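You operate a simulated robot arm through the tools that you are given. There is no shell and no other tool. Be economical: measure what you need, move in short steps, check, and stop when the job is done.

Carry out the task below with a simulated two-armed robot. There is one attempt and no reset: what you move stays moved.

Task
Shut the wash stand drawer. Then take the orange basin stopper and leave it on the fourth shelf from the bottom of the open rack. Then put the green dish in the inside of the clear basin. Then fetch the grey sensor and set it on the middle of the grey bench cabinet's top. Then take the black test weight and put it on the fourth shelf from the bottom of the open rack. Then put the white paper roll on the fourth shelf from the bottom of the open rack. Then open the lower drawer of the grey bench, fetch the yellow sensor and set it in the inside of the lower drawer of the grey bench, then shut the drawer. Keep to this order. Set down upright: orange basin stopper, grey sensor, white paper roll, yellow sensor.

It is judged by the outcome, as a careful person would: the job done as asked, and still so three seconds after it is handed in. It fails if anything else is knocked over, pushed out of place, dropped, spilled or broken. Lids that push on must go on centred and level and be pressed home; caps that screw on are set level and turned clockwise until they are tight.

Robot
Two 7-joint arms with two-finger parallel grippers on one trunk, on a base that drives. Base frame: it is fixed to the floor where the robot stands at the start and does not move with it; the origin is under the middle of the robot, x ahead of it, y to its left, z up. Units: mm, rad, N and s.
The left shoulder is at the start at [50, 158, 1083], the right one opposite. With the tool pointing down near the work surface each hand reaches from about 240 to 660 mm from the robot's upright axis, wherever it stands, measured 20 degrees to its own side. Places, roughly: black test weight (6x6x3 cm) [-3600, 6200, 900]; fourth shelf of the open rack [-1700, 3900, 1400]; green dish (12x10x3 cm) [800, -400, 900]; grey sensor (3x4x6 cm) [-3500, 6100, 900]; inside of the clear basin [800, 200, 900]; inside of the lower drawer of the grey bench [-5200, 5100, 400]; lower drawer of the grey bench [-5100, 5000, 500]; middle of the grey bench cabinet's top (52x18 cm) [-7340, 3980, 840]; orange basin stopper (5x5x6 cm) [700, 400, 900]; wash stand drawer [600, 100, 800]; white paper roll (10x10x19 cm) [-4100, 5700, 900]; yellow sensor (3x4x6 cm) [-4500, 5600, 900]. Payload 3.91 kg a hand.
Tool frame (each hand has its own): the origin (TCP) lies between the finger pads and is the grasp point; the fingertips stand 30 mm ahead of it; z points along the fingers, y is the line along which they close. Largest opening 110 mm; finger width 20, thickness 10; the body of the gripper, 48 by 112 mm, starts 55 mm behind the TCP.
Orientation is that of the tool frame in the base frame, as [roll, pitch, yaw] about the fixed x, y, z axes, in that order (R = Rz(yaw) Ry(pitch) Rx(roll)). With the fingers straight down and closing along the base's y, the tool's x points along the base's -x, its y along +y and its z along -z.

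Tools
- The arms move only by the tool arm_command. It takes "left_steps", "right_steps" or both (then of equal length, played together; a hand with none holds still); each is a list of rows, each an object of numbers (a shift or turn left out is 0, a gripper value left out holds the last): "ax", "ay", "az": the turn, a rotation vector about the tool's x, y, z in rad; "x", "y", "z": the shift along the tool's x, y, z in mm; "grip": the closure, from 0 (fully open) to 1 (shut). In form: [{"ax": .., "ay": .., "az": .., "x": .., "y": .., "z": .., "grip": ..}, ...]. A call has 1 to 8 rows; each row shifts and turns the commanded pose from where the row before left it, along the tool's axes as they then stand. Rows are played at 5 a second. More than 50 mm and 0.15 rad between two rows, or a gripper value outside its range, and nothing of the call is played. Where a pose cannot be reached the arm comes as near as it can. A force on the tool above 40 N (or 10 N above the force at the start of the call, whichever is more), or a blocked arm, ends the call early, and 0.2 s more pass. The fingers move at their own pace (about 153 mm/s each) and stop on an object; they squeeze with about 40 N. The grip force told is the motor's: it shows also when the fingers shut on nothing. Time passes only in rows, and 0.2 s behind the last, so rows that do not move let the fingers close. It gives the time, the measured TCP pose, the force on the tool (base axes), the opening and the grip force at its end, in the units of the frame above (readings bear some noise), with the torque about the TCP (base axes, N m) and any sound that the robot's microphone picked up.
- Cameras (640 x 400 px; columns grow to the right, rows downward): "scene" is now at [123.6, 13.6, 1235]; the picture's right is [0.09, -1.00, 0.00], its down [-0.45, -0.04, -0.89] and it looks along [0.89, 0.08, -0.45] (base axes); focal length 214 px, centre (320, 200). "left" rides on the left gripper at [72, -17, -103] in its tool frame; the picture's right is [0.23, 0.97, 0.00], its down [-0.76, 0.18, -0.62] and it looks along [-0.61, 0.14, 0.78] (tool axes); focal length 222 px, centre (320, 200). "right" rides on the right gripper at [72, 17, -103] in its tool frame; the picture's right is [-0.23, 0.97, 0.00], its down [-0.76, -0.18, -0.62] and it looks along [-0.61, -0.14, 0.78] (tool axes); focal length 222 px, centre (320, 200). There is no depth. A picture from a camera that has moved, and an enlarged one, comes with that camera's place and axes in the base frame and with its lens. The place of the scene camera against the robot may be out by one fixed shift of up to 12 mm in any direction.
- grab_frame(camera): a new picture of that camera. No time passes.
- slide_trunk(by): slides the trunk up (or, below 0, down) by that many mm; the arms and the scene camera ride with it, the base frame stays. It gives what a move gives, with no picture.
- base_move(legs): drives the robot by 1 to 6 legs, each [ahead, turn to the left] in mm and rad, along the robot's own axes; the way and the turn of a leg run together, so that a leg with both is an arc; at most 1500 mm and 3.142 rad a leg. The arms and the cameras ride along, it lands a little off, and it stops where it bumps. It gives what a move gives.
- head_to(pan, tilt): turns the head with the scene camera to pan (to the left, within 1.396 rad either way) and tilt (down, from -0.506 to 1.204), counted from straight ahead of the robot. It gives what a move gives.
- inspect(camera, box): a new picture of the part [left, top, right, bottom] of that camera's present view, enlarged. No time passes.
- close_job(): hands the job in; it is judged then, once.

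Go step by step. Nothing tells you exact positions but the pictures and the camera data: compare them with the known pose of the tool, close in by small moves and look again before you grip or let go. The budget is 217 turns and 212 pictures, counting those below and the enlarged ones. Unless the task says otherwise, let go and move clear before handing in.

The tools are called after "Request:" as a command line: name --argument value ..., lists and objects as JSON in quotes. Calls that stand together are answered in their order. arm_command: Moves the arms, as the interface text tells. Its arguments: {"type":"object","properties":{"left_steps":{"type":"array","items":{"type":"object","properties":{"ax":{"type":"number"},"ay":{"type":"number"},"az":{"type":"number"},"x":{"type":"number"},"y":{"type":"number"},"z":{"type":"number"},"grip":{"type":"number"}}}},"right_steps":{"type":"array","items":{"type":"object","properties":{"ax":{"type":"number"},"ay":{"type":"number"},"az":{"type":"number"},"x":{"type":"number"},"y":{"type":"number"},"z":{"type":"number"},"grip":{"type":"number"}}}}},"required":[]} The other tools are called the same way: slide_trunk (by) slides the trunk up or down; base_move (legs) drives the base; head_to (pan, tilt) turns the head that bears the scene camera; grab_frame (camera) takes a picture; inspect (camera, box) takes an enlarged picture of a part of a camera's view; close_job () hands the job in.

At the start:

```text
clock: 0.0
left_ee_pos: [390.0, 211.5, 1178.1]
left_orientation: [-3.138, 0.001, -3.14]
left_ft_force: [0.3, -0.1, -0.1]
left_torque: [-0.02, 0.02, 0.02]
left_gripper_width: 109.9
left_grasp_force: 0.1
right_ee_pos: [388.1, -113.0, 1099.9]
right_orientation: [3.139, -0.001, -3.141]
right_ft_force: [-0.7, 0.5, 0.6]
right_torque: [-0.03, -0.01, 0.0]
right_gripper_width: 110.0
right_grasp_force: 0.0
trunk travel left (down, up): [-325.0, 157.0]
robot x, y, heading: [-0.6, -3.7, 0.001]
head pan, tilt: [0.093, 0.471]
```

scene: 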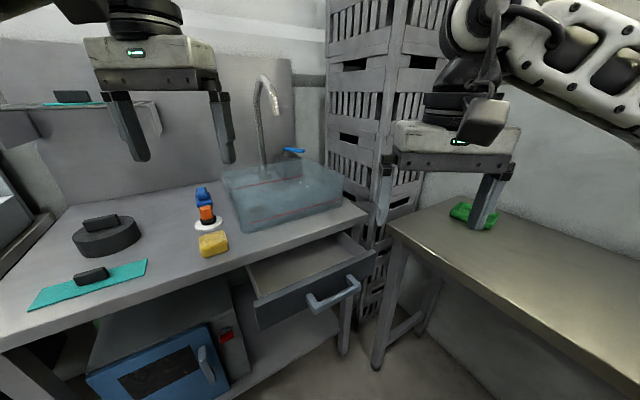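
right: 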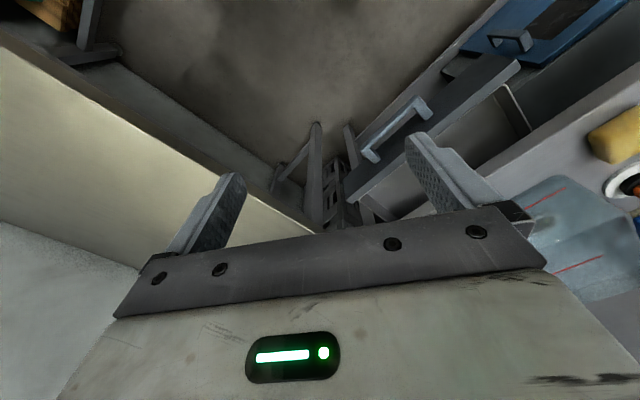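
left: 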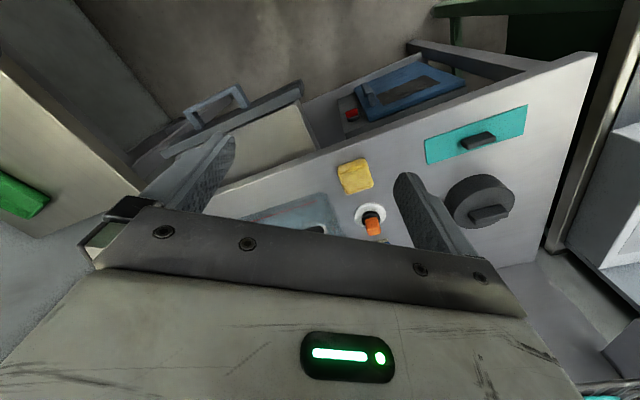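

The wash stand is ahead and turned relative to me, with its drawer open toward me. I'll look more closely before moving.

Request:
inspect --camera "scene" --box '[160, 140, 400, 340]'

Request:
head_to --pan 0.3 --tilt 0.9

Request:
grab_frame --camera "scene"

```text
2.00 times, centred on (280, 240) of scene
camera zoom: at [123.6, 13.6, 1235.0], right [0.09, -1.0, 0.0], down [-0.45, -0.04, -0.89], along [0.89, 0.08, -0.45], focal length 429 px, centre (400, 120)
```

zoom: 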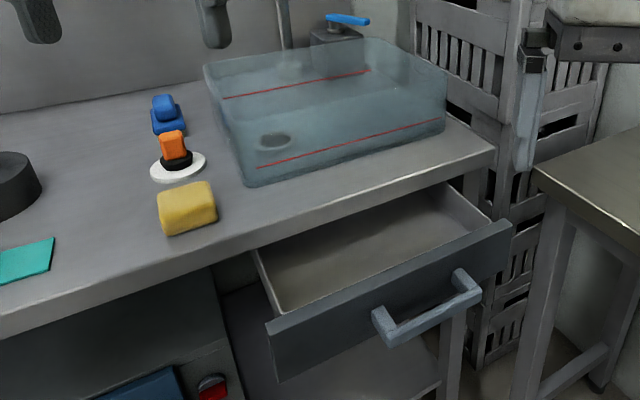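

```text
clock: 0.9
left_ee_pos: [389.7, 212.5, 1177.7]
left_orientation: [-3.141, -0.001, -3.138]
left_ft_force: [0.2, -0.1, 0.0]
left_torque: [-0.03, 0.0, 0.01]
left_gripper_width: 109.8
left_grasp_force: 0.0
right_ee_pos: [387.0, -111.3, 1098.4]
right_orientation: [-3.141, 0.002, -3.141]
right_ft_force: [0.8, 0.1, 0.3]
right_torque: [0.02, -0.02, -0.01]
right_gripper_width: 109.8
right_grasp_force: 0.0
trunk travel left (down, up): [-325.0, 157.0]
robot x, y, heading: [-3.3, 0.2, 0.0]
head pan, tilt: [0.3, 0.901]
```

```text
207 pictures are left
camera scene: at [104.6, 27.4, 1198.6], right [0.3, -0.96, 0.0], down [-0.75, -0.23, -0.62], along [0.59, 0.18, -0.78], focal length 214 px, centre (320, 200)
```

scene: 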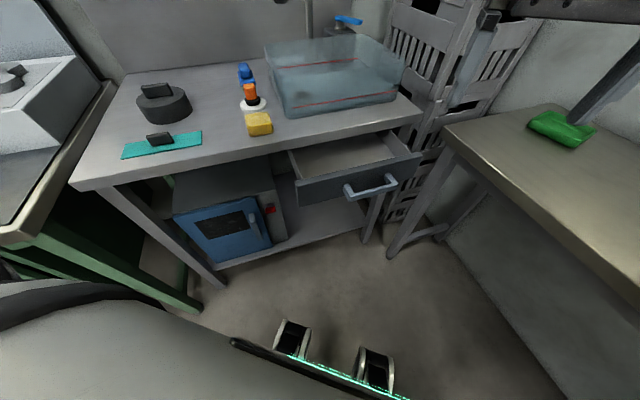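

The stand's front edge runs along about (-0.60, 0.80), so I'll turn left about 0.64 rad to face it. Then I'll push the drawer shut by its handle with the right hand.

Request:
base_move --legs '[[0, 0.639]]'

Request:
head_to --pan -0.2 --tilt 0.8

Request:
grab_frame --camera "scene"

Request:
grab_frame --camera "right"

```text
clock: 3.0
left_ee_pos: [193.9, 399.6, 1176.7]
left_orientation: [-3.141, 0.0, -2.513]
left_ft_force: [0.0, -0.2, 0.2]
left_torque: [0.02, -0.01, -0.01]
left_gripper_width: 110.0
left_grasp_force: 0.2
right_ee_pos: [379.2, 136.5, 1098.5]
right_orientation: [3.141, 0.0, -2.517]
right_ft_force: [0.9, 0.3, 0.3]
right_torque: [0.03, 0.0, 0.02]
right_gripper_width: 110.1
right_grasp_force: 0.0
trunk travel left (down, up): [-325.0, 157.0]
robot x, y, heading: [-2.8, -2.0, 0.627]
head pan, tilt: [0.3, 0.901]
```

```text
clock: 3.9
left_ee_pos: [191.9, 401.3, 1178.8]
left_orientation: [3.141, 0.0, -2.514]
left_ft_force: [0.5, 0.3, -0.1]
left_torque: [0.02, -0.03, 0.02]
left_gripper_width: 110.1
left_grasp_force: 0.0
right_ee_pos: [380.3, 136.3, 1099.0]
right_orientation: [3.141, 0.001, -2.518]
right_ft_force: [-0.6, 0.0, 0.5]
right_torque: [-0.01, -0.05, 0.01]
right_gripper_width: 110.2
right_grasp_force: 0.1
trunk travel left (down, up): [-325.0, 157.0]
robot x, y, heading: [0.1, 2.8, 0.63]
head pan, tilt: [-0.201, 0.799]
```

```text
206 pictures are left
camera scene: at [98.3, 61.9, 1206.4], right [0.41, -0.91, 0.0], down [-0.65, -0.3, -0.7], along [0.63, 0.29, -0.72], focal length 214 px, centre (320, 200)
```

scene: 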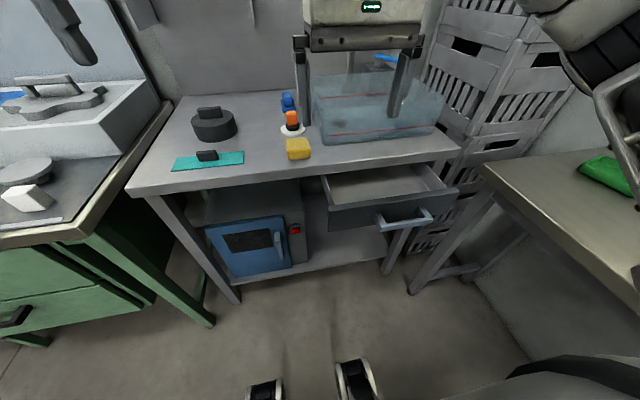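

```text
205 pictures are left
camera right: at [311.9, 107.4, 1203.2], right [-0.39, 0.92, 0.0], down [0.72, 0.3, 0.62], along [0.57, 0.24, -0.78], focal length 222 px, centre (320, 200)
```

right: 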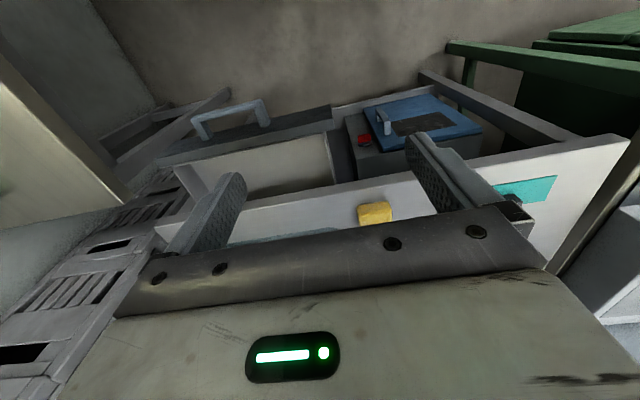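

The stand is now square to me, with the drawer handle at about (505, 5, 780). I'll bring the right hand, closed, in front of the handle and lower it.

Request:
arm_command --right_steps '[{"x": 4, "y": -36, "z": 30, "grip": 1}, {"x": 4, "y": -36, "z": 30}, {"x": 4, "y": -36, "z": 30}, {"x": 4, "y": -36, "z": 30}, {"x": 4, "y": -36, "z": 30}, {"z": 45}, {"z": 25}]'

Request:
grab_frame --camera "scene"

Request:
grab_frame --camera "right"

```text
clock: 5.5
left_ee_pos: [192.7, 401.1, 1178.2]
left_orientation: [-3.14, 0.001, -2.513]
left_ft_force: [-0.1, 0.8, -0.3]
left_torque: [-0.02, 0.02, -0.01]
left_gripper_width: 110.0
left_grasp_force: 0.1
right_ee_pos: [471.1, -24.7, 878.3]
right_orientation: [3.141, -0.001, -2.514]
right_ft_force: [-0.1, -0.2, -0.4]
right_torque: [0.01, 0.04, -0.01]
right_gripper_width: 0.0
right_grasp_force: 37.3
trunk travel left (down, up): [-325.0, 157.0]
robot x, y, heading: [-0.4, -0.5, 0.625]
head pan, tilt: [-0.201, 0.799]
```

```text
204 pictures are left
camera scene: at [98.3, 61.8, 1206.4], right [0.41, -0.91, 0.0], down [-0.65, -0.3, -0.7], along [0.64, 0.29, -0.72], focal length 214 px, centre (320, 200)
```

scene: 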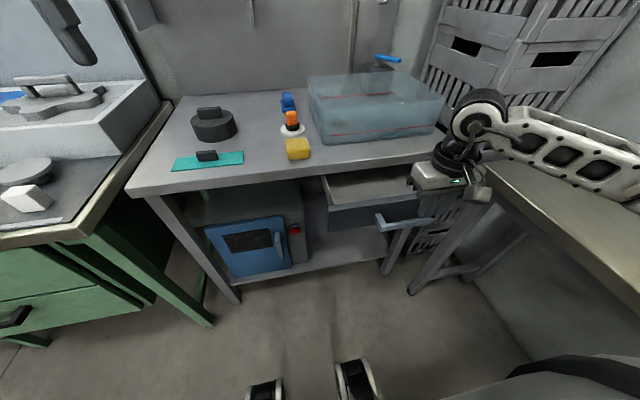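

```text
203 pictures are left
camera right: at [402.9, -52.6, 982.4], right [-0.39, 0.92, 0.0], down [0.72, 0.3, 0.62], along [0.57, 0.24, -0.78], focal length 222 px, centre (320, 200)
```

right: 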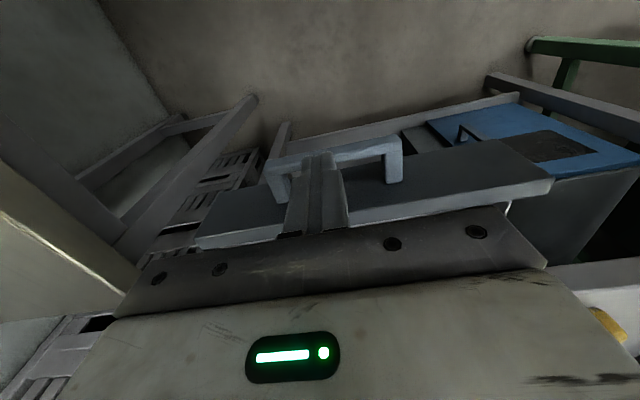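

The closed fingers are just in front of the handle. I'll back off slightly, descend to the handle's height, and check.

Request:
arm_command --right_steps '[{"x": 15, "y": 4}, {"z": 40}, {"z": 40}, {"z": 25}]'

Request:
grab_frame --camera "right"

Request:
inspect --camera "scene" --box '[300, 140, 500, 265]'

```text
clock: 6.5
left_ee_pos: [192.7, 399.8, 1178.3]
left_orientation: [3.141, 0.0, -2.513]
left_ft_force: [0.2, 0.0, 0.3]
left_torque: [0.03, 0.03, -0.01]
left_gripper_width: 109.7
left_grasp_force: 0.0
right_ee_pos: [457.3, -24.7, 775.4]
right_orientation: [3.142, -0.001, -2.514]
right_ft_force: [0.2, -1.0, -0.2]
right_torque: [-0.02, 0.0, 0.01]
right_gripper_width: 0.0
right_grasp_force: 38.0
trunk travel left (down, up): [-325.0, 157.0]
robot x, y, heading: [4.0, 1.6, 0.625]
head pan, tilt: [-0.201, 0.799]
```

```text
202 pictures are left
camera right: at [389.7, -53.3, 880.0], right [-0.39, 0.92, 0.0], down [0.72, 0.3, 0.62], along [0.57, 0.24, -0.78], focal length 222 px, centre (320, 200)
```

right: 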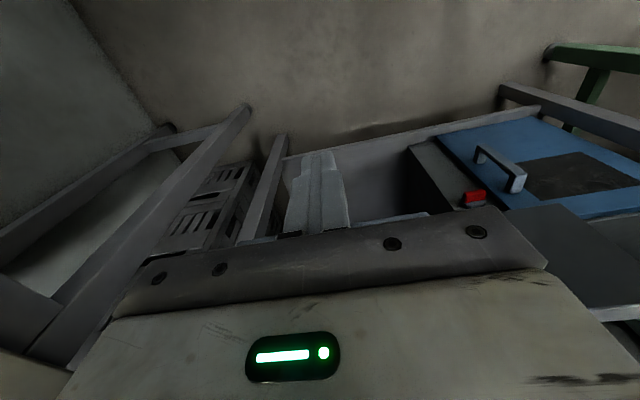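

```text
3.20 times, centred on (400, 202) of scene
camera zoom: at [98.3, 61.8, 1206.4], right [0.41, -0.91, 0.0], down [-0.65, -0.3, -0.7], along [0.64, 0.29, -0.72], focal length 686 px, centre (64, 192)
```

zoom: 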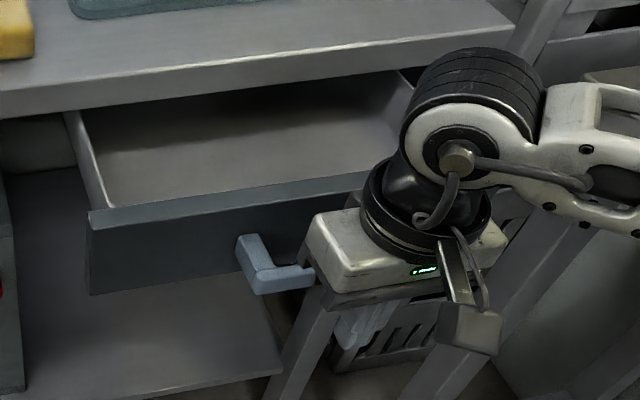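

The fingers are in front of the handle at its height. I'll push along the drawer's closing direction.

Request:
arm_command --right_steps '[{"x": -20}, {"x": -20}, {"x": -20}, {"x": -20}]'

Request:
inspect --camera "scene" --box '[300, 140, 500, 265]'

```text
clock: 7.5
left_ee_pos: [192.7, 400.7, 1178.0]
left_orientation: [-3.139, 0.0, -2.512]
left_ft_force: [-0.2, 0.1, -0.1]
left_torque: [0.03, 0.01, -0.04]
left_gripper_width: 110.2
left_grasp_force: 0.1
right_ee_pos: [518.8, 22.2, 773.2]
right_orientation: [3.139, -0.001, -2.515]
right_ft_force: [-0.9, 0.4, 0.1]
right_torque: [-0.01, -0.03, 0.0]
right_gripper_width: 0.0
right_grasp_force: 37.8
trunk travel left (down, up): [-325.0, 157.0]
robot x, y, heading: [2.6, 3.0, 0.628]
head pan, tilt: [-0.201, 0.799]
```

```text
3.20 times, centred on (400, 202) of scene
camera zoom: at [98.5, 62.1, 1206.4], right [0.41, -0.91, 0.0], down [-0.65, -0.3, -0.7], along [0.63, 0.29, -0.72], focal length 686 px, centre (64, 192)
```

zoom: 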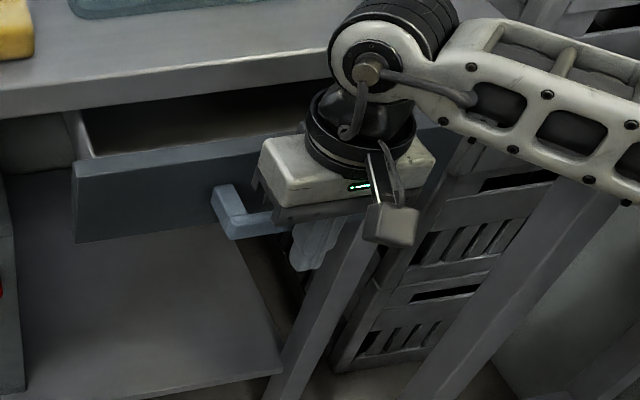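

The drawer is sliding in without sticking. I'll keep pushing until it stops.

Request:
arm_command --right_steps '[{"x": -15}, {"x": -15}, {"x": -15}, {"x": -15}, {"x": -10}, {"x": -10}, {"x": -10}]'

Request:
inspect --camera "scene" --box '[300, 140, 500, 265]'

```text
clock: 9.1
left_ee_pos: [193.6, 399.9, 1177.5]
left_orientation: [-3.141, -0.001, -2.513]
left_ft_force: [1.2, 0.1, 0.1]
left_torque: [-0.01, 0.02, -0.02]
left_gripper_width: 110.1
left_grasp_force: 0.0
right_ee_pos: [591.7, 72.8, 773.5]
right_orientation: [3.14, 0.0, -2.514]
right_ft_force: [0.1, 0.7, 0.0]
right_torque: [0.01, 0.0, 0.04]
right_gripper_width: 0.2
right_grasp_force: 37.4
trunk travel left (down, up): [-325.0, 157.0]
robot x, y, heading: [3.3, -0.3, 0.631]
head pan, tilt: [-0.201, 0.799]
```

```text
3.20 times, centred on (400, 202) of scene
camera zoom: at [98.4, 61.9, 1206.4], right [0.41, -0.91, 0.0], down [-0.65, -0.3, -0.7], along [0.64, 0.29, -0.72], focal length 686 px, centre (64, 192)
```

zoom: 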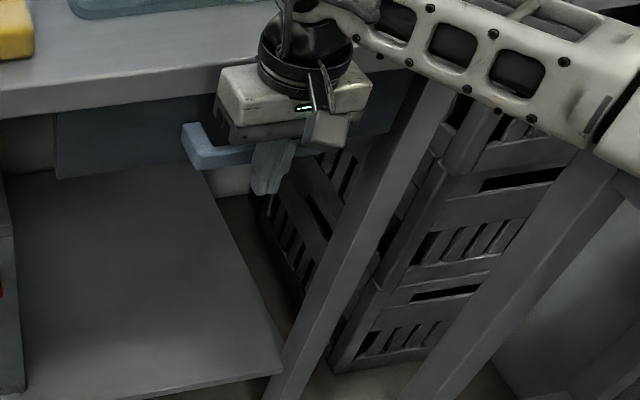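

Request:
arm_command --right_steps '[{"x": -6}, {"x": -6}, {"x": -6}, {"x": -6}, {"x": -6}, {"x": -6}, {"x": -6}]'

Request:
inspect --camera "scene" --box '[300, 140, 500, 265]'

Request:
grab_frame --camera "right"

```text
clock: 9.8
left_ee_pos: [189.4, 398.3, 1178.8]
left_orientation: [-3.139, 0.003, -2.517]
left_ft_force: [-1.0, -0.3, 0.5]
left_torque: [-0.04, 0.01, -0.02]
left_gripper_width: 110.1
left_grasp_force: 0.0
right_ee_pos: [596.6, 75.4, 774.5]
right_orientation: [-3.138, -0.013, -2.515]
right_ft_force: [-18.9, -12.4, 12.2]
right_torque: [1.21, -2.22, -0.27]
right_gripper_width: 0.2
right_grasp_force: 37.8
trunk travel left (down, up): [-325.0, 157.0]
robot x, y, heading: [-5.3, 0.7, 0.623]
head pan, tilt: [-0.201, 0.799]
stopped in row 3 (right hand): the force on the tool passed its limit at 47 N (the readings are from after the stop); the commanded pose is now the measured one
```

```text
3.20 times, centred on (400, 202) of scene
camera zoom: at [94.7, 59.9, 1207.1], right [0.41, -0.91, 0.0], down [-0.65, -0.29, -0.7], along [0.64, 0.29, -0.71], focal length 686 px, centre (64, 192)
```

zoom: 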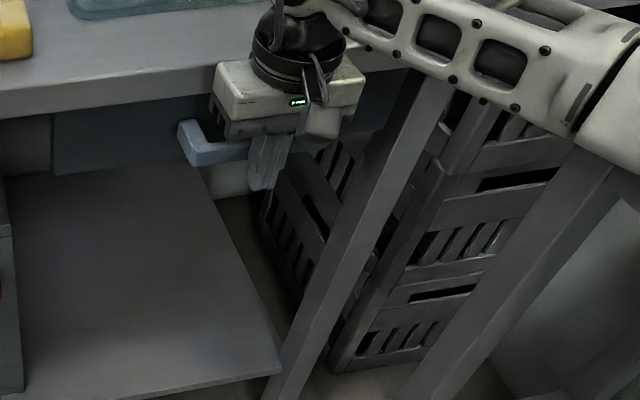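

```text
197 pictures are left
camera right: at [529.0, 47.3, 879.7], right [-0.39, 0.92, 0.0], down [0.73, 0.31, 0.61], along [0.57, 0.23, -0.79], focal length 222 px, centre (320, 200)
```

right: 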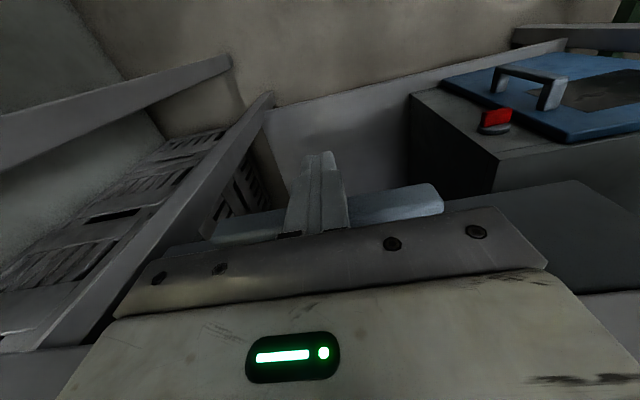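

The torque shows the gripper body touched the tabletop edge, so the drawer may not be fully home. I'll back off, tilt the fingers forward, and look at the gap.

Request:
arm_command --right_steps '[{"x": 25}, {"x": 35}, {"ay": -0.14}, {"ay": -0.14}, {"ay": -0.14}, {"ay": -0.1}]'

Request:
inspect --camera "scene" --box '[300, 140, 500, 265]'

Request:
grab_frame --camera "right"

```text
clock: 11.2
left_ee_pos: [193.4, 399.5, 1176.5]
left_orientation: [3.141, 0.0, -2.516]
left_ft_force: [-0.2, 0.1, -1.2]
left_torque: [0.02, -0.01, 0.0]
left_gripper_width: 109.9
left_grasp_force: 0.0
right_ee_pos: [549.3, 40.6, 773.4]
right_orientation: [-3.14, 0.509, -2.516]
right_ft_force: [-0.8, -0.8, 0.0]
right_torque: [0.01, -0.01, 0.0]
right_gripper_width: 0.0
right_grasp_force: 37.9
trunk travel left (down, up): [-325.0, 157.0]
robot x, y, heading: [-0.1, -0.4, 0.624]
head pan, tilt: [-0.201, 0.799]
```

```text
3.20 times, centred on (400, 202) of scene
camera zoom: at [97.8, 61.3, 1206.4], right [0.41, -0.91, 0.0], down [-0.65, -0.29, -0.7], along [0.64, 0.29, -0.72], focal length 686 px, centre (64, 192)
```

zoom: 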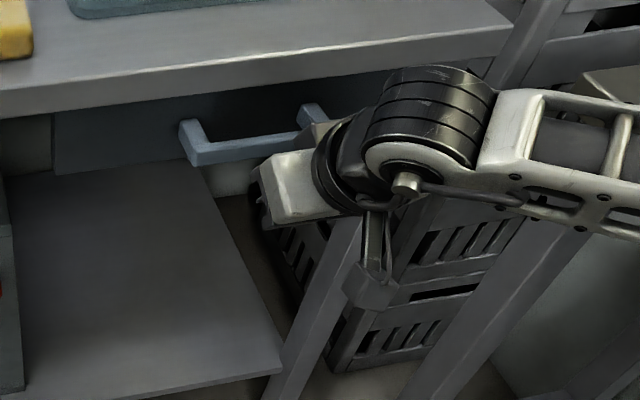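

```text
195 pictures are left
camera right: at [448.2, -10.6, 829.4], right [-0.41, 0.91, 0.11], down [0.4, 0.07, 0.92], along [0.82, 0.42, -0.39], focal length 222 px, centre (320, 200)
```

right: 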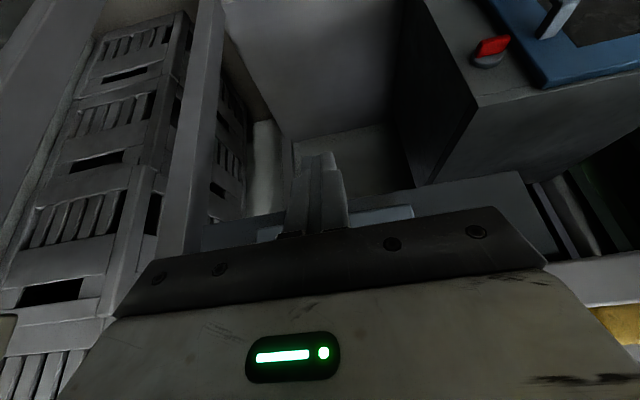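

Request:
arm_command --right_steps '[{"x": -17.4, "z": 10}, {"x": -17.4, "z": 10}, {"x": -8.7, "z": 5}, {"x": -8.7, "z": 5}, {"x": -6, "z": 3.5}, {"x": -6, "z": 3.5}, {"x": -6, "z": 3.5}, {"x": -6, "z": 3.5}]'

Request:
inspect --camera "scene" --box '[300, 140, 500, 265]'

```text
clock: 12.5
left_ee_pos: [193.5, 399.3, 1177.9]
left_orientation: [-3.141, -0.001, -2.515]
left_ft_force: [0.5, -0.1, -0.3]
left_torque: [0.01, 0.02, 0.02]
left_gripper_width: 110.0
left_grasp_force: 0.1
right_ee_pos: [598.6, 78.0, 762.0]
right_orientation: [-3.14, 0.48, -2.514]
right_ft_force: [-2.9, 0.0, -0.8]
right_torque: [-0.03, -0.03, -0.01]
right_gripper_width: 0.0
right_grasp_force: 37.8
trunk travel left (down, up): [-325.0, 157.0]
robot x, y, heading: [-1.7, -1.1, 0.619]
head pan, tilt: [-0.201, 0.799]
stopped in row 6 (right hand): the force on the tool passed its limit at 46 N (the readings are from after the stop); the commanded pose is now the measured one
```

```text
3.20 times, centred on (400, 202) of scene
camera zoom: at [97.7, 61.2, 1206.4], right [0.41, -0.91, 0.0], down [-0.65, -0.29, -0.7], along [0.64, 0.29, -0.72], focal length 686 px, centre (64, 192)
```

zoom: 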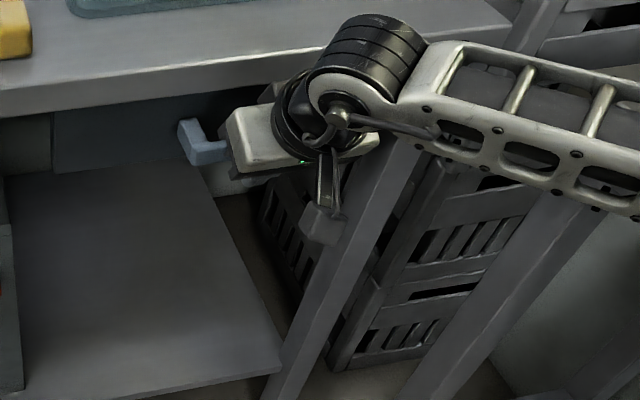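

The handle didn't move under a 46 N push, so the drawer looks home. I'll retract and verify from the hand camera.

Request:
arm_command --right_steps '[{"x": 40}, {"x": 40, "z": -20}, {"ay": 0.14, "z": -30}, {"ay": 0.14, "z": -30}, {"ay": 0.14, "z": -30}, {"ay": 0.07, "z": -40}, {"z": -45}]'

Request:
inspect --camera "scene" --box '[300, 140, 500, 265]'

Request:
grab_frame --camera "right"

```text
clock: 14.1
left_ee_pos: [192.1, 399.1, 1176.7]
left_orientation: [-3.14, 0.0, -2.518]
left_ft_force: [0.1, -0.5, 0.0]
left_torque: [-0.01, 0.01, 0.03]
left_gripper_width: 110.0
left_grasp_force: 0.2
right_ee_pos: [509.1, 13.7, 914.5]
right_orientation: [-3.138, -0.008, -2.516]
right_ft_force: [0.2, -0.3, -0.9]
right_torque: [0.01, -0.01, -0.03]
right_gripper_width: 0.4
right_grasp_force: 37.6
trunk travel left (down, up): [-325.0, 157.0]
robot x, y, heading: [-4.0, -1.2, 0.625]
head pan, tilt: [-0.201, 0.799]
```

```text
3.20 times, centred on (400, 202) of scene
camera zoom: at [97.3, 60.9, 1206.4], right [0.41, -0.91, 0.0], down [-0.65, -0.29, -0.7], along [0.64, 0.29, -0.72], focal length 686 px, centre (64, 192)
```

zoom: 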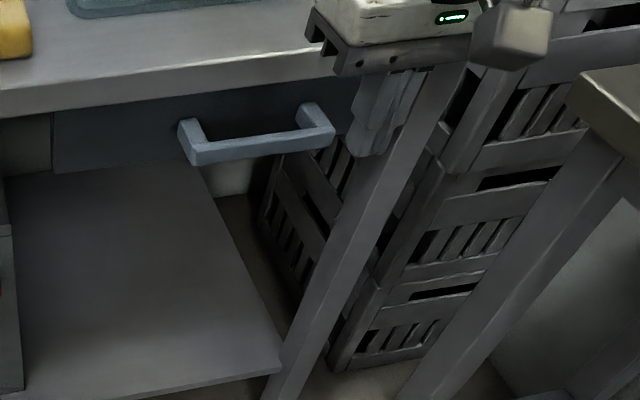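

```text
192 pictures are left
camera right: at [441.1, -15.8, 1020.1], right [-0.39, 0.92, -0.01], down [0.72, 0.31, 0.62], along [0.57, 0.23, -0.79], focal length 222 px, centre (320, 200)
```

right: 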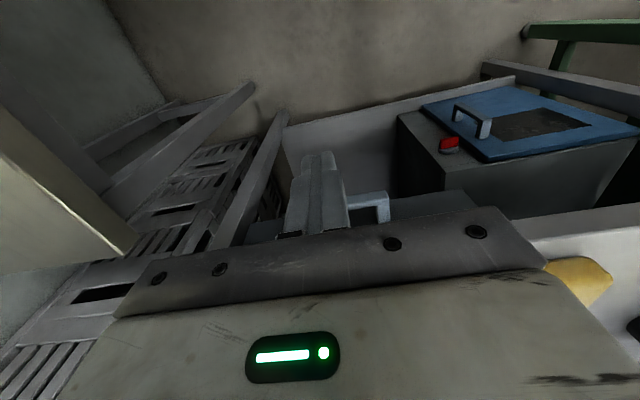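

The drawer front is now tucked under the tabletop edge, so it is shut. Next I raise the right hand and drive closer to reach the orange stopper.

Request:
arm_command --right_steps '[{"z": -45}, {"z": -45}, {"z": -45}, {"z": -45}, {"y": 30, "z": -40, "grip": 0.3}, {"y": 48}, {"y": 48}, {"y": 48}]'

Request:
base_move --legs '[[200, 0.0]]'

Request:
head_to --pan 0.0 --tilt 0.8

Request:
grab_frame --camera "scene"

Request:
grab_frame --camera "right"

```text
clock: 15.9
left_ee_pos: [191.3, 399.7, 1177.1]
left_orientation: [-3.14, 0.0, -2.516]
left_ft_force: [0.6, 0.9, 0.0]
left_torque: [0.01, 0.03, 0.0]
left_gripper_width: 110.1
left_grasp_force: 0.0
right_ee_pos: [406.7, 153.0, 1133.9]
right_orientation: [-3.137, -0.008, -2.516]
right_ft_force: [0.9, -0.5, 0.8]
right_torque: [0.0, -0.01, 0.01]
right_gripper_width: 76.9
right_grasp_force: 0.0
trunk travel left (down, up): [-325.0, 157.0]
robot x, y, heading: [-3.9, -0.5, 0.621]
head pan, tilt: [-0.201, 0.799]
```

```text
clock: 17.5
left_ee_pos: [350.7, 513.7, 1177.3]
left_orientation: [-3.142, 0.001, -2.514]
left_ft_force: [0.6, -0.3, -0.1]
left_torque: [-0.02, 0.02, -0.02]
left_gripper_width: 109.9
left_grasp_force: 0.1
right_ee_pos: [566.3, 266.2, 1134.3]
right_orientation: [-3.136, -0.008, -2.515]
right_ft_force: [-0.2, 0.0, 0.3]
right_torque: [-0.04, -0.02, -0.02]
right_gripper_width: 77.0
right_grasp_force: 0.0
trunk travel left (down, up): [-325.0, 157.0]
robot x, y, heading: [156.2, 111.5, 0.626]
head pan, tilt: [-0.201, 0.799]
```

```text
clock: 18.2
left_ee_pos: [351.0, 513.4, 1179.3]
left_orientation: [-3.142, 0.0, -2.513]
left_ft_force: [0.2, -1.5, -0.2]
left_torque: [0.01, -0.01, 0.0]
left_gripper_width: 110.1
left_grasp_force: 0.1
right_ee_pos: [565.7, 266.1, 1134.1]
right_orientation: [-3.138, -0.006, -2.515]
right_ft_force: [0.4, -0.6, 0.4]
right_torque: [0.0, -0.02, -0.01]
right_gripper_width: 77.1
right_grasp_force: 0.2
trunk travel left (down, up): [-325.0, 157.0]
robot x, y, heading: [157.5, 113.5, 0.626]
head pan, tilt: [0.0, 0.799]
```

```text
191 pictures are left
camera scene: at [248.0, 189.1, 1206.4], right [0.58, -0.81, 0.0], down [-0.58, -0.42, -0.7], along [0.57, 0.41, -0.72], focal length 214 px, centre (320, 200)
```

scene: 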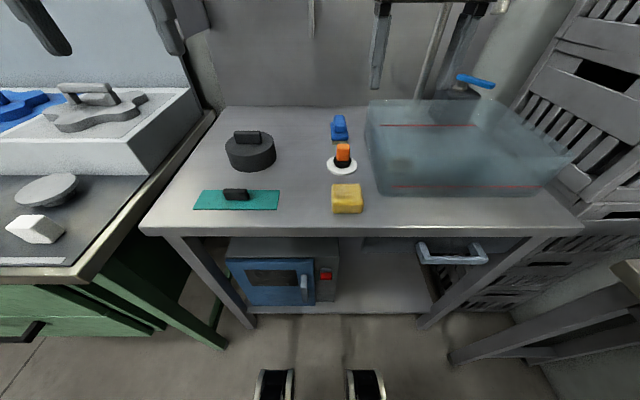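

```text
190 pictures are left
camera right: at [497.7, 239.0, 1238.6], right [-0.39, 0.92, 0.0], down [0.72, 0.31, 0.62], along [0.57, 0.24, -0.79], focal length 222 px, centre (320, 200)
```

right: 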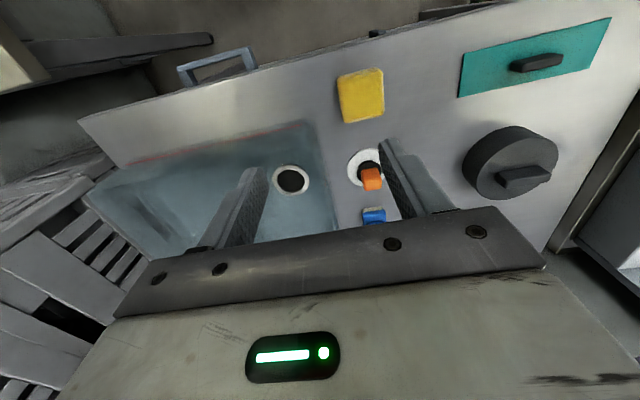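

Request:
inspect --camera "scene" --box '[300, 100, 396, 220]'

Request:
inspect --camera "right" --box '[310, 110, 430, 230]'

```text
3.33 times, centred on (348, 160) of scene
camera zoom: at [248.0, 189.1, 1206.4], right [0.58, -0.81, 0.0], down [-0.58, -0.42, -0.7], along [0.57, 0.41, -0.72], focal length 715 px, centre (227, 333)
```

zoom: 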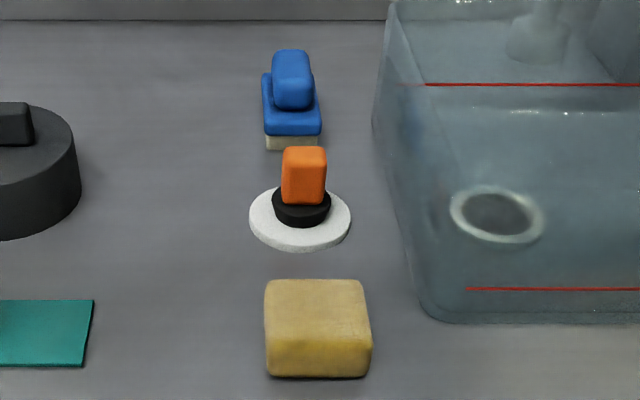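

```text
3.33 times, centred on (370, 170) of right
camera zoom: at [497.7, 239.0, 1238.6], right [-0.39, 0.92, 0.0], down [0.72, 0.31, 0.62], along [0.57, 0.24, -0.79], focal length 740 px, centre (153, 300)
```

zoom: 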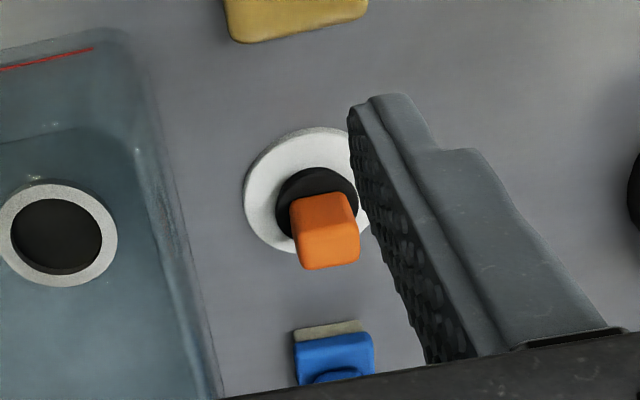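

The stopper is at about (662, 411), with its orange tab centred near z 900. I'll move the right hand above it, then lower partway and check.

Request:
arm_command --right_steps '[{"x": -41, "y": 15}, {"x": -41, "y": 15}, {"x": -41, "y": 15}, {"x": -40, "y": 16}, {"z": 45}, {"z": 45}, {"z": 34}]'

Request:
grab_frame --camera "scene"

Request:
grab_frame --camera "right"

```text
clock: 19.8
left_ee_pos: [350.7, 514.3, 1176.8]
left_orientation: [-3.141, -0.001, -2.515]
left_ft_force: [-0.1, 0.5, 0.3]
left_torque: [-0.01, 0.02, 0.01]
left_gripper_width: 110.1
left_grasp_force: 0.1
right_ee_pos: [649.8, 397.1, 998.7]
right_orientation: [-3.137, -0.008, -2.514]
right_ft_force: [0.4, -0.3, -0.1]
right_torque: [0.0, 0.0, -0.01]
right_gripper_width: 76.8
right_grasp_force: 0.0
right hand out of reach, approached as far as the arm can: row 4
trunk travel left (down, up): [-325.0, 157.0]
robot x, y, heading: [157.3, 110.3, 0.623]
head pan, tilt: [0.0, 0.799]
```

```text
187 pictures are left
camera scene: at [247.9, 189.4, 1206.4], right [0.58, -0.81, 0.0], down [-0.58, -0.42, -0.7], along [0.57, 0.41, -0.72], focal length 214 px, centre (320, 200)
```

scene: 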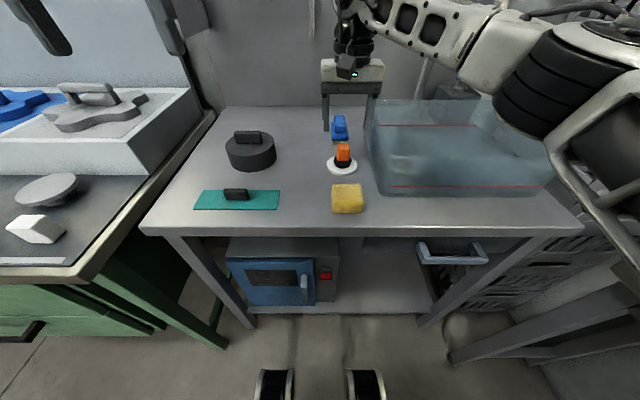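

```text
186 pictures are left
camera right: at [581.1, 368.8, 1104.2], right [-0.39, 0.92, 0.0], down [0.72, 0.31, 0.62], along [0.57, 0.24, -0.79], focal length 222 px, centre (320, 200)
```

right: 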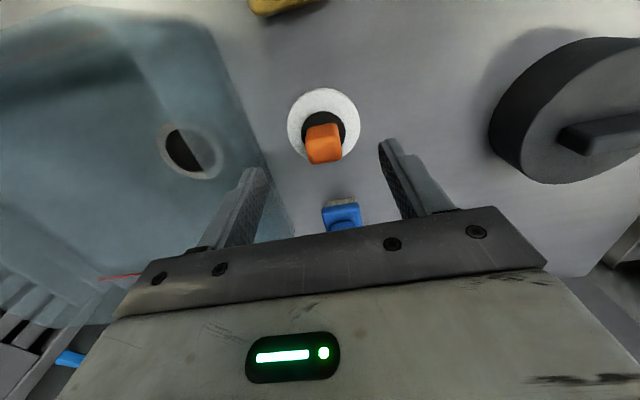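

The reading puts the stopper about 13 mm ahead of the hand. Before descending I want to know how far the clear basin's rim is from the hand.

Request:
inspect --camera "scene" --box '[320, 60, 580, 220]'

Request:
inspect --camera "left" --box '[0, 0, 640, 400]'

```text
2.46 times, centred on (450, 140) of scene
camera zoom: at [247.9, 189.4, 1206.4], right [0.58, -0.81, 0.0], down [-0.58, -0.42, -0.7], along [0.57, 0.41, -0.72], focal length 528 px, centre (0, 348)
```

zoom: 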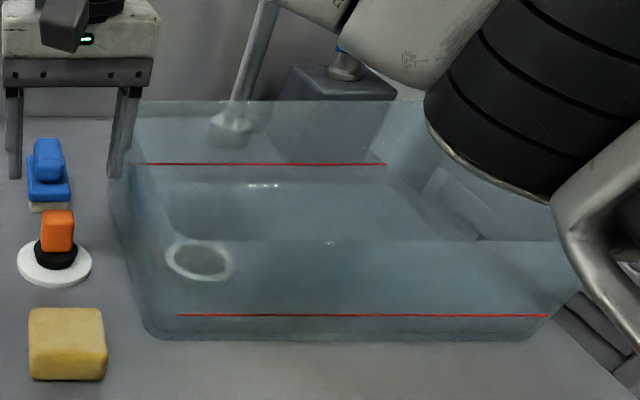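

```text
1.00 times, centred on (320, 200) of left (not enlarged: the box is as wide or as high as the picture)
camera zoom: at [302.9, 459.0, 1281.4], right [-0.75, 0.66, 0.0], down [0.51, 0.59, 0.62], along [0.41, 0.47, -0.78], focal length 222 px, centre (320, 200)
```

zoom: 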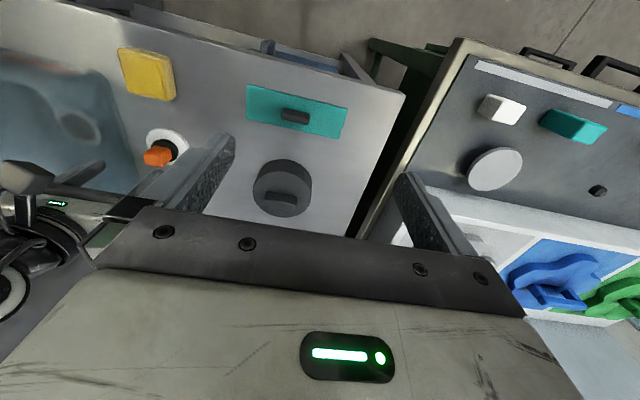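

The basin is a straight box about 105 mm high, with its side about 85 mm from the stopper, so the gripper body clears it. I'll adjust forward and descend.

Request:
arm_command --right_steps '[{"z": 30}, {"x": -13, "y": 3}, {"z": 20}]'

Request:
grab_frame --camera "right"

```text
clock: 20.6
left_ee_pos: [350.5, 513.9, 1177.4]
left_orientation: [-3.141, 0.0, -2.514]
left_ft_force: [-0.1, 0.8, 0.2]
left_torque: [0.0, -0.03, 0.03]
left_gripper_width: 110.1
left_grasp_force: 0.0
right_ee_pos: [660.3, 405.0, 948.0]
right_orientation: [-3.14, -0.009, -2.514]
right_ft_force: [0.8, 0.0, 0.0]
right_torque: [-0.01, 0.01, 0.0]
right_gripper_width: 76.9
right_grasp_force: 0.2
trunk travel left (down, up): [-325.0, 157.0]
robot x, y, heading: [161.3, 110.7, 0.624]
head pan, tilt: [0.0, 0.799]
```

```text
183 pictures are left
camera right: at [592.1, 377.7, 1052.9], right [-0.39, 0.92, 0.0], down [0.72, 0.31, 0.62], along [0.57, 0.24, -0.79], focal length 222 px, centre (320, 200)
```

right: 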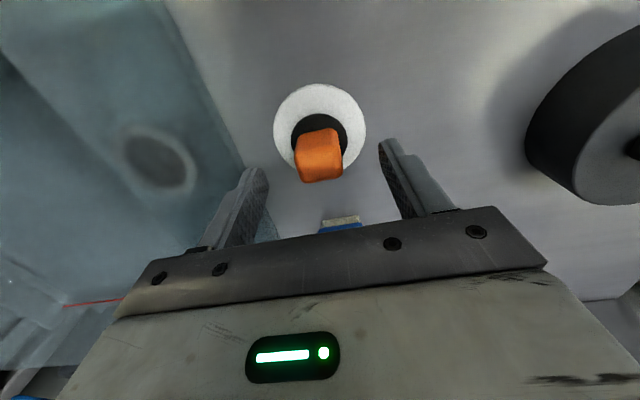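

The tab is centred between the fingers. I'll lower 34 mm and grip.

Request:
arm_command --right_steps '[{"z": 17}, {"z": 17}, {"grip": 1}, {}, {}]'

Request:
grab_frame --camera "right"

```text
clock: 21.8
left_ee_pos: [350.9, 513.0, 1177.6]
left_orientation: [3.141, 0.0, -2.514]
left_ft_force: [1.0, -0.1, 0.8]
left_torque: [-0.01, -0.01, 0.01]
left_gripper_width: 110.2
left_grasp_force: 0.0
right_ee_pos: [657.4, 407.7, 914.0]
right_orientation: [-3.137, -0.007, -2.516]
right_ft_force: [-0.1, 0.1, 0.3]
right_torque: [0.0, 0.0, -0.05]
right_gripper_width: 31.5
right_grasp_force: 39.9
trunk travel left (down, up): [-325.0, 157.0]
robot x, y, heading: [156.4, 114.2, 0.625]
head pan, tilt: [0.0, 0.799]
```

```text
182 pictures are left
camera right: at [589.8, 378.6, 1018.7], right [-0.39, 0.92, 0.0], down [0.72, 0.31, 0.62], along [0.57, 0.24, -0.79], focal length 222 px, centre (320, 200)
```

right: 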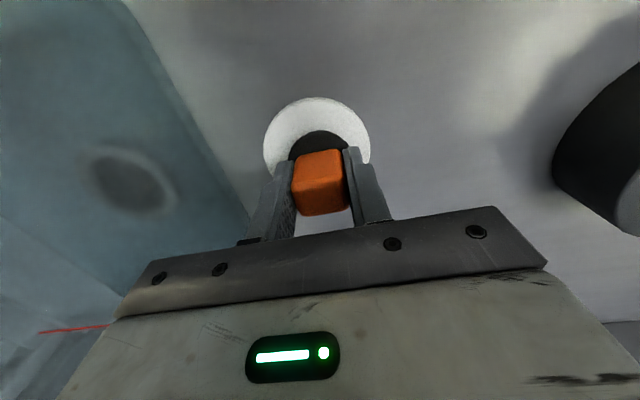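

Gripped, 31.5 mm wide. I'll lift it straight up and check that the white disc stays behind.

Request:
arm_command --right_steps '[{"z": -20}, {"z": -40}, {"z": -40}, {"z": -45}, {"x": 40, "z": -25}, {"x": 45}, {"x": 45}]'

Request:
grab_frame --camera "right"

Request:
grab_frame --camera "scene"

```text
clock: 23.4
left_ee_pos: [350.8, 513.6, 1178.4]
left_orientation: [3.14, 0.0, -2.515]
left_ft_force: [0.1, -0.7, -0.9]
left_torque: [-0.03, -0.01, 0.02]
left_gripper_width: 110.1
left_grasp_force: 0.1
right_ee_pos: [554.3, 332.8, 1090.1]
right_orientation: [-3.14, -0.007, -2.517]
right_ft_force: [0.3, -0.5, -0.7]
right_torque: [0.0, 0.01, 0.04]
right_gripper_width: 31.4
right_grasp_force: 39.9
trunk travel left (down, up): [-325.0, 157.0]
robot x, y, heading: [159.1, 114.4, 0.625]
head pan, tilt: [0.0, 0.799]
```

```text
181 pictures are left
camera right: at [486.0, 305.5, 1195.2], right [-0.39, 0.92, -0.01], down [0.72, 0.31, 0.62], along [0.57, 0.23, -0.79], focal length 222 px, centre (320, 200)
```

right: 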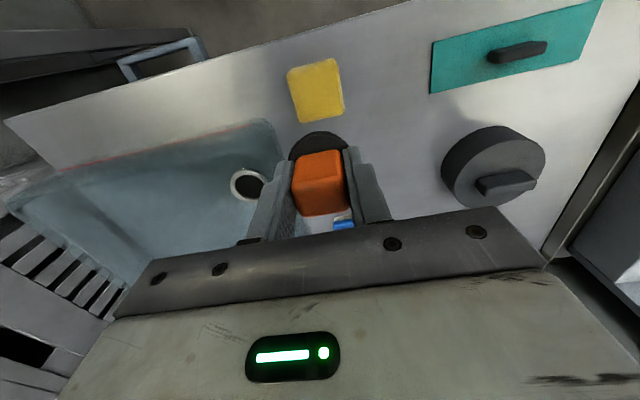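

```text
180 pictures are left
camera scene: at [247.8, 188.9, 1206.5], right [0.58, -0.81, 0.0], down [-0.58, -0.42, -0.7], along [0.57, 0.41, -0.72], focal length 214 px, centre (320, 200)
```

scene: 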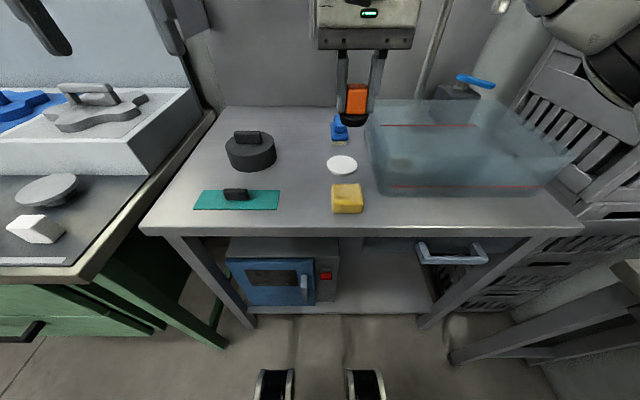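

The stopper is held and the white disc stayed. I'll back off to where I started, draw the hand in a bit, and look around for the route to the rack.

Request:
base_move --legs '[[-250, 0.0]]'

Request:
head_to --pan 1.2 --tilt 0.3

Request:
grab_frame --camera "scene"

Request:
head_to --pan -1.3 --tilt 0.5

Request:
grab_frame --camera "scene"

```text
clock: 25.2
left_ee_pos: [148.0, 370.7, 1178.6]
left_orientation: [-3.14, 0.001, -2.506]
left_ft_force: [0.2, -0.1, 0.5]
left_torque: [-0.01, 0.01, 0.0]
left_gripper_width: 109.9
left_grasp_force: 0.1
right_ee_pos: [352.0, 191.4, 1089.8]
right_orientation: [-3.138, -0.006, -2.506]
right_ft_force: [-0.2, -0.6, -0.7]
right_torque: [-0.02, 0.0, 0.0]
right_gripper_width: 31.4
right_grasp_force: 40.3
trunk travel left (down, up): [-325.0, 157.0]
robot x, y, heading: [-41.4, -31.5, 0.634]
head pan, tilt: [0.0, 0.799]
```

```text
clock: 26.6
left_ee_pos: [147.4, 369.4, 1177.7]
left_orientation: [-3.141, -0.001, -2.509]
left_ft_force: [-1.0, -0.5, 0.7]
left_torque: [-0.02, 0.0, 0.0]
left_gripper_width: 110.2
left_grasp_force: 0.0
right_ee_pos: [353.5, 192.5, 1089.4]
right_orientation: [-3.138, -0.007, -2.507]
right_ft_force: [-0.1, -0.3, -1.4]
right_torque: [0.0, 0.03, 0.02]
right_gripper_width: 31.4
right_grasp_force: 40.0
trunk travel left (down, up): [-325.0, 157.0]
robot x, y, heading: [-43.4, -32.9, 0.635]
head pan, tilt: [1.201, 0.3]
```

```text
179 pictures are left
camera scene: at [-41.4, 87.4, 1250.7], right [0.97, 0.26, 0.0], down [0.08, -0.29, -0.96], along [-0.25, 0.92, -0.3], focal length 214 px, centre (320, 200)
```

scene: 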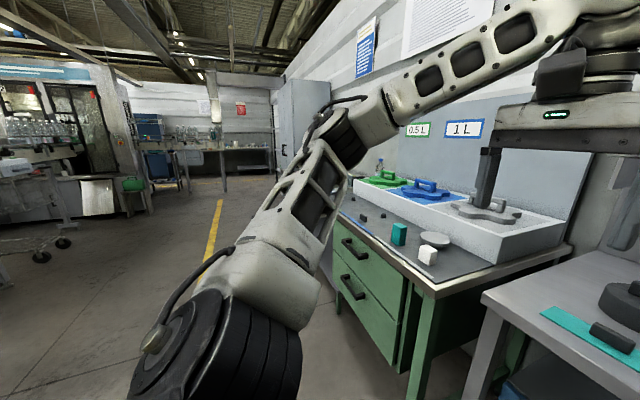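

```text
clock: 28.9
left_ee_pos: [147.3, 369.5, 1178.5]
left_orientation: [-3.141, 0.0, -2.509]
left_ft_force: [0.5, -0.9, -0.1]
left_torque: [0.01, -0.02, -0.01]
left_gripper_width: 110.4
left_grasp_force: 0.0
right_ee_pos: [352.7, 192.3, 1091.3]
right_orientation: [-3.137, -0.006, -2.506]
right_ft_force: [0.3, -0.9, -1.1]
right_torque: [0.01, -0.01, -0.04]
right_gripper_width: 31.2
right_grasp_force: 40.1
trunk travel left (down, up): [-325.0, 157.0]
robot x, y, heading: [-41.8, -32.8, 0.63]
head pan, tilt: [-1.3, 0.499]
```

```text
178 pictures are left
camera scene: at [54.3, -59.0, 1232.4], right [-0.62, -0.79, 0.0], down [-0.38, 0.3, -0.88], along [0.69, -0.54, -0.48], focal length 214 px, centre (320, 200)
```

scene: 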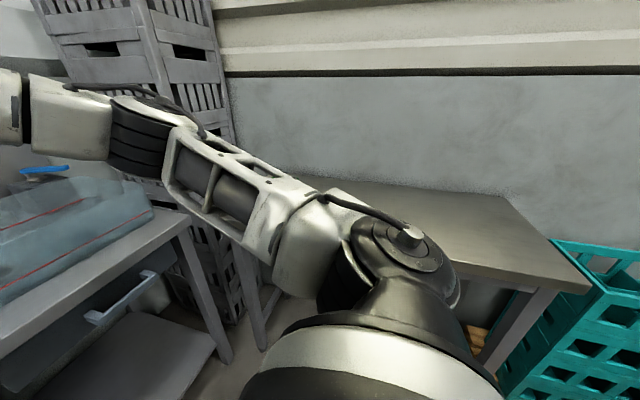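

The green bench and the wall run along (-0.59, 0.81), and the rack should stand further along that wall. I'll raise the trunk for clearance and shelf height, then turn along the aisle and look.

Request:
slide_trunk --by 155

Request:
base_move --legs '[[-100, 0.0], [0, 1.57]]'

Request:
head_to --pan -0.2 --tilt 0.25

Request:
grab_frame --camera "scene"

```text
clock: 30.7
left_ee_pos: [148.2, 370.8, 1332.7]
left_orientation: [-3.141, 0.0, -2.506]
left_ft_force: [0.5, 0.1, 0.2]
left_torque: [0.0, 0.02, 0.03]
left_gripper_width: 110.1
left_grasp_force: 0.1
right_ee_pos: [353.7, 193.1, 1244.6]
right_orientation: [-3.139, -0.008, -2.506]
right_ft_force: [0.0, -0.2, -1.3]
right_torque: [-0.01, -0.01, 0.01]
right_gripper_width: 31.1
right_grasp_force: 39.8
trunk travel left (down, up): [-480.0, 2.0]
robot x, y, heading: [-43.3, -33.7, 0.633]
head pan, tilt: [-1.3, 0.499]
```

```text
clock: 35.6
left_ee_pos: [-516.6, 111.6, 1331.0]
left_orientation: [3.141, 0.0, -0.964]
left_ft_force: [-0.3, 0.1, -1.4]
left_torque: [-0.04, -0.01, 0.0]
left_gripper_width: 109.9
left_grasp_force: 0.0
right_ee_pos: [-333.1, 310.8, 1244.9]
right_orientation: [-3.138, -0.007, -0.963]
right_ft_force: [0.5, 0.1, -1.0]
right_torque: [-0.03, 0.02, -0.04]
right_gripper_width: 31.2
right_grasp_force: 40.0
trunk travel left (down, up): [-480.0, 2.0]
robot x, y, heading: [-116.8, -88.8, 2.182]
head pan, tilt: [-1.3, 0.499]
```

```text
clock: 36.9
left_ee_pos: [-516.3, 112.7, 1331.6]
left_orientation: [3.141, 0.0, -0.964]
left_ft_force: [-0.5, -0.1, -0.1]
left_torque: [-0.03, -0.04, 0.01]
left_gripper_width: 110.0
left_grasp_force: 0.1
right_ee_pos: [-333.9, 311.4, 1245.9]
right_orientation: [-3.138, -0.008, -0.965]
right_ft_force: [0.1, -0.8, -0.2]
right_torque: [-0.03, -0.03, 0.03]
right_gripper_width: 31.4
right_grasp_force: 40.0
trunk travel left (down, up): [-480.0, 2.0]
robot x, y, heading: [-119.6, -93.5, 2.177]
head pan, tilt: [-0.201, 0.25]
```

```text
177 pictures are left
camera scene: at [-188.0, 34.4, 1410.5], right [0.92, 0.39, 0.0], down [0.1, -0.23, -0.97], along [-0.38, 0.89, -0.25], focal length 214 px, centre (320, 200)
```

scene: 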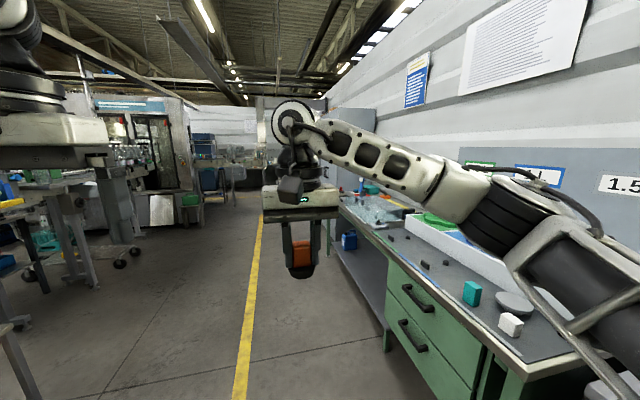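

The aisle along the bench is clear. I'll drive ahead 1500 mm and look again.

Request:
base_move --legs '[[0, 0.03], [1500, 0.0]]'

Request:
head_to --pan -0.45 --tilt 0.2

Request:
grab_frame --camera "scene"

```text
clock: 44.6
left_ee_pos: [-1388.2, 1301.8, 1332.4]
left_orientation: [3.14, -0.001, -0.949]
left_ft_force: [0.6, -0.4, -0.1]
left_torque: [-0.01, 0.03, 0.0]
left_gripper_width: 110.1
left_grasp_force: 0.1
right_ee_pos: [-1208.9, 1506.0, 1244.3]
right_orientation: [-3.138, -0.008, -0.948]
right_ft_force: [-0.1, -0.5, -0.8]
right_torque: [-0.03, -0.01, -0.01]
right_gripper_width: 31.2
right_grasp_force: 40.0
trunk travel left (down, up): [-480.0, 2.0]
robot x, y, heading: [-986.6, 1109.9, 2.194]
head pan, tilt: [-0.201, 0.25]
```

```text
clock: 45.4
left_ee_pos: [-1388.5, 1302.5, 1333.5]
left_orientation: [3.142, 0.0, -0.95]
left_ft_force: [-0.2, 0.6, 0.1]
left_torque: [0.0, 0.01, -0.01]
left_gripper_width: 109.9
left_grasp_force: 0.1
right_ee_pos: [-1208.8, 1504.0, 1245.1]
right_orientation: [-3.138, -0.007, -0.948]
right_ft_force: [-0.4, 0.4, -1.1]
right_torque: [0.0, 0.02, -0.03]
right_gripper_width: 31.4
right_grasp_force: 40.5
trunk travel left (down, up): [-480.0, 2.0]
robot x, y, heading: [-985.8, 1106.1, 2.187]
head pan, tilt: [-0.45, 0.201]
```

```text
176 pictures are left
camera scene: at [-1035.7, 1236.8, 1415.0], right [0.99, 0.17, 0.0], down [0.03, -0.2, -0.98], along [-0.17, 0.97, -0.2], focal length 214 px, centre (320, 200)
```

scene: 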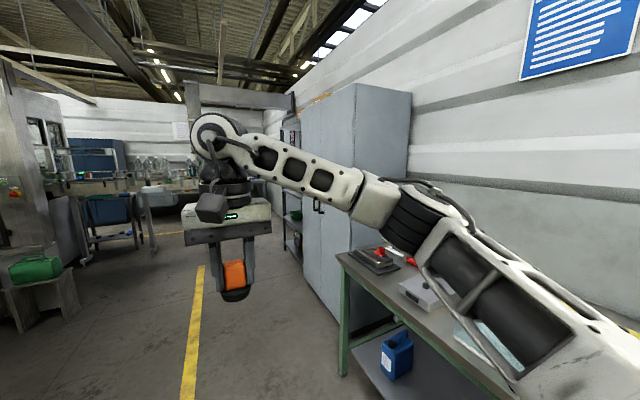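

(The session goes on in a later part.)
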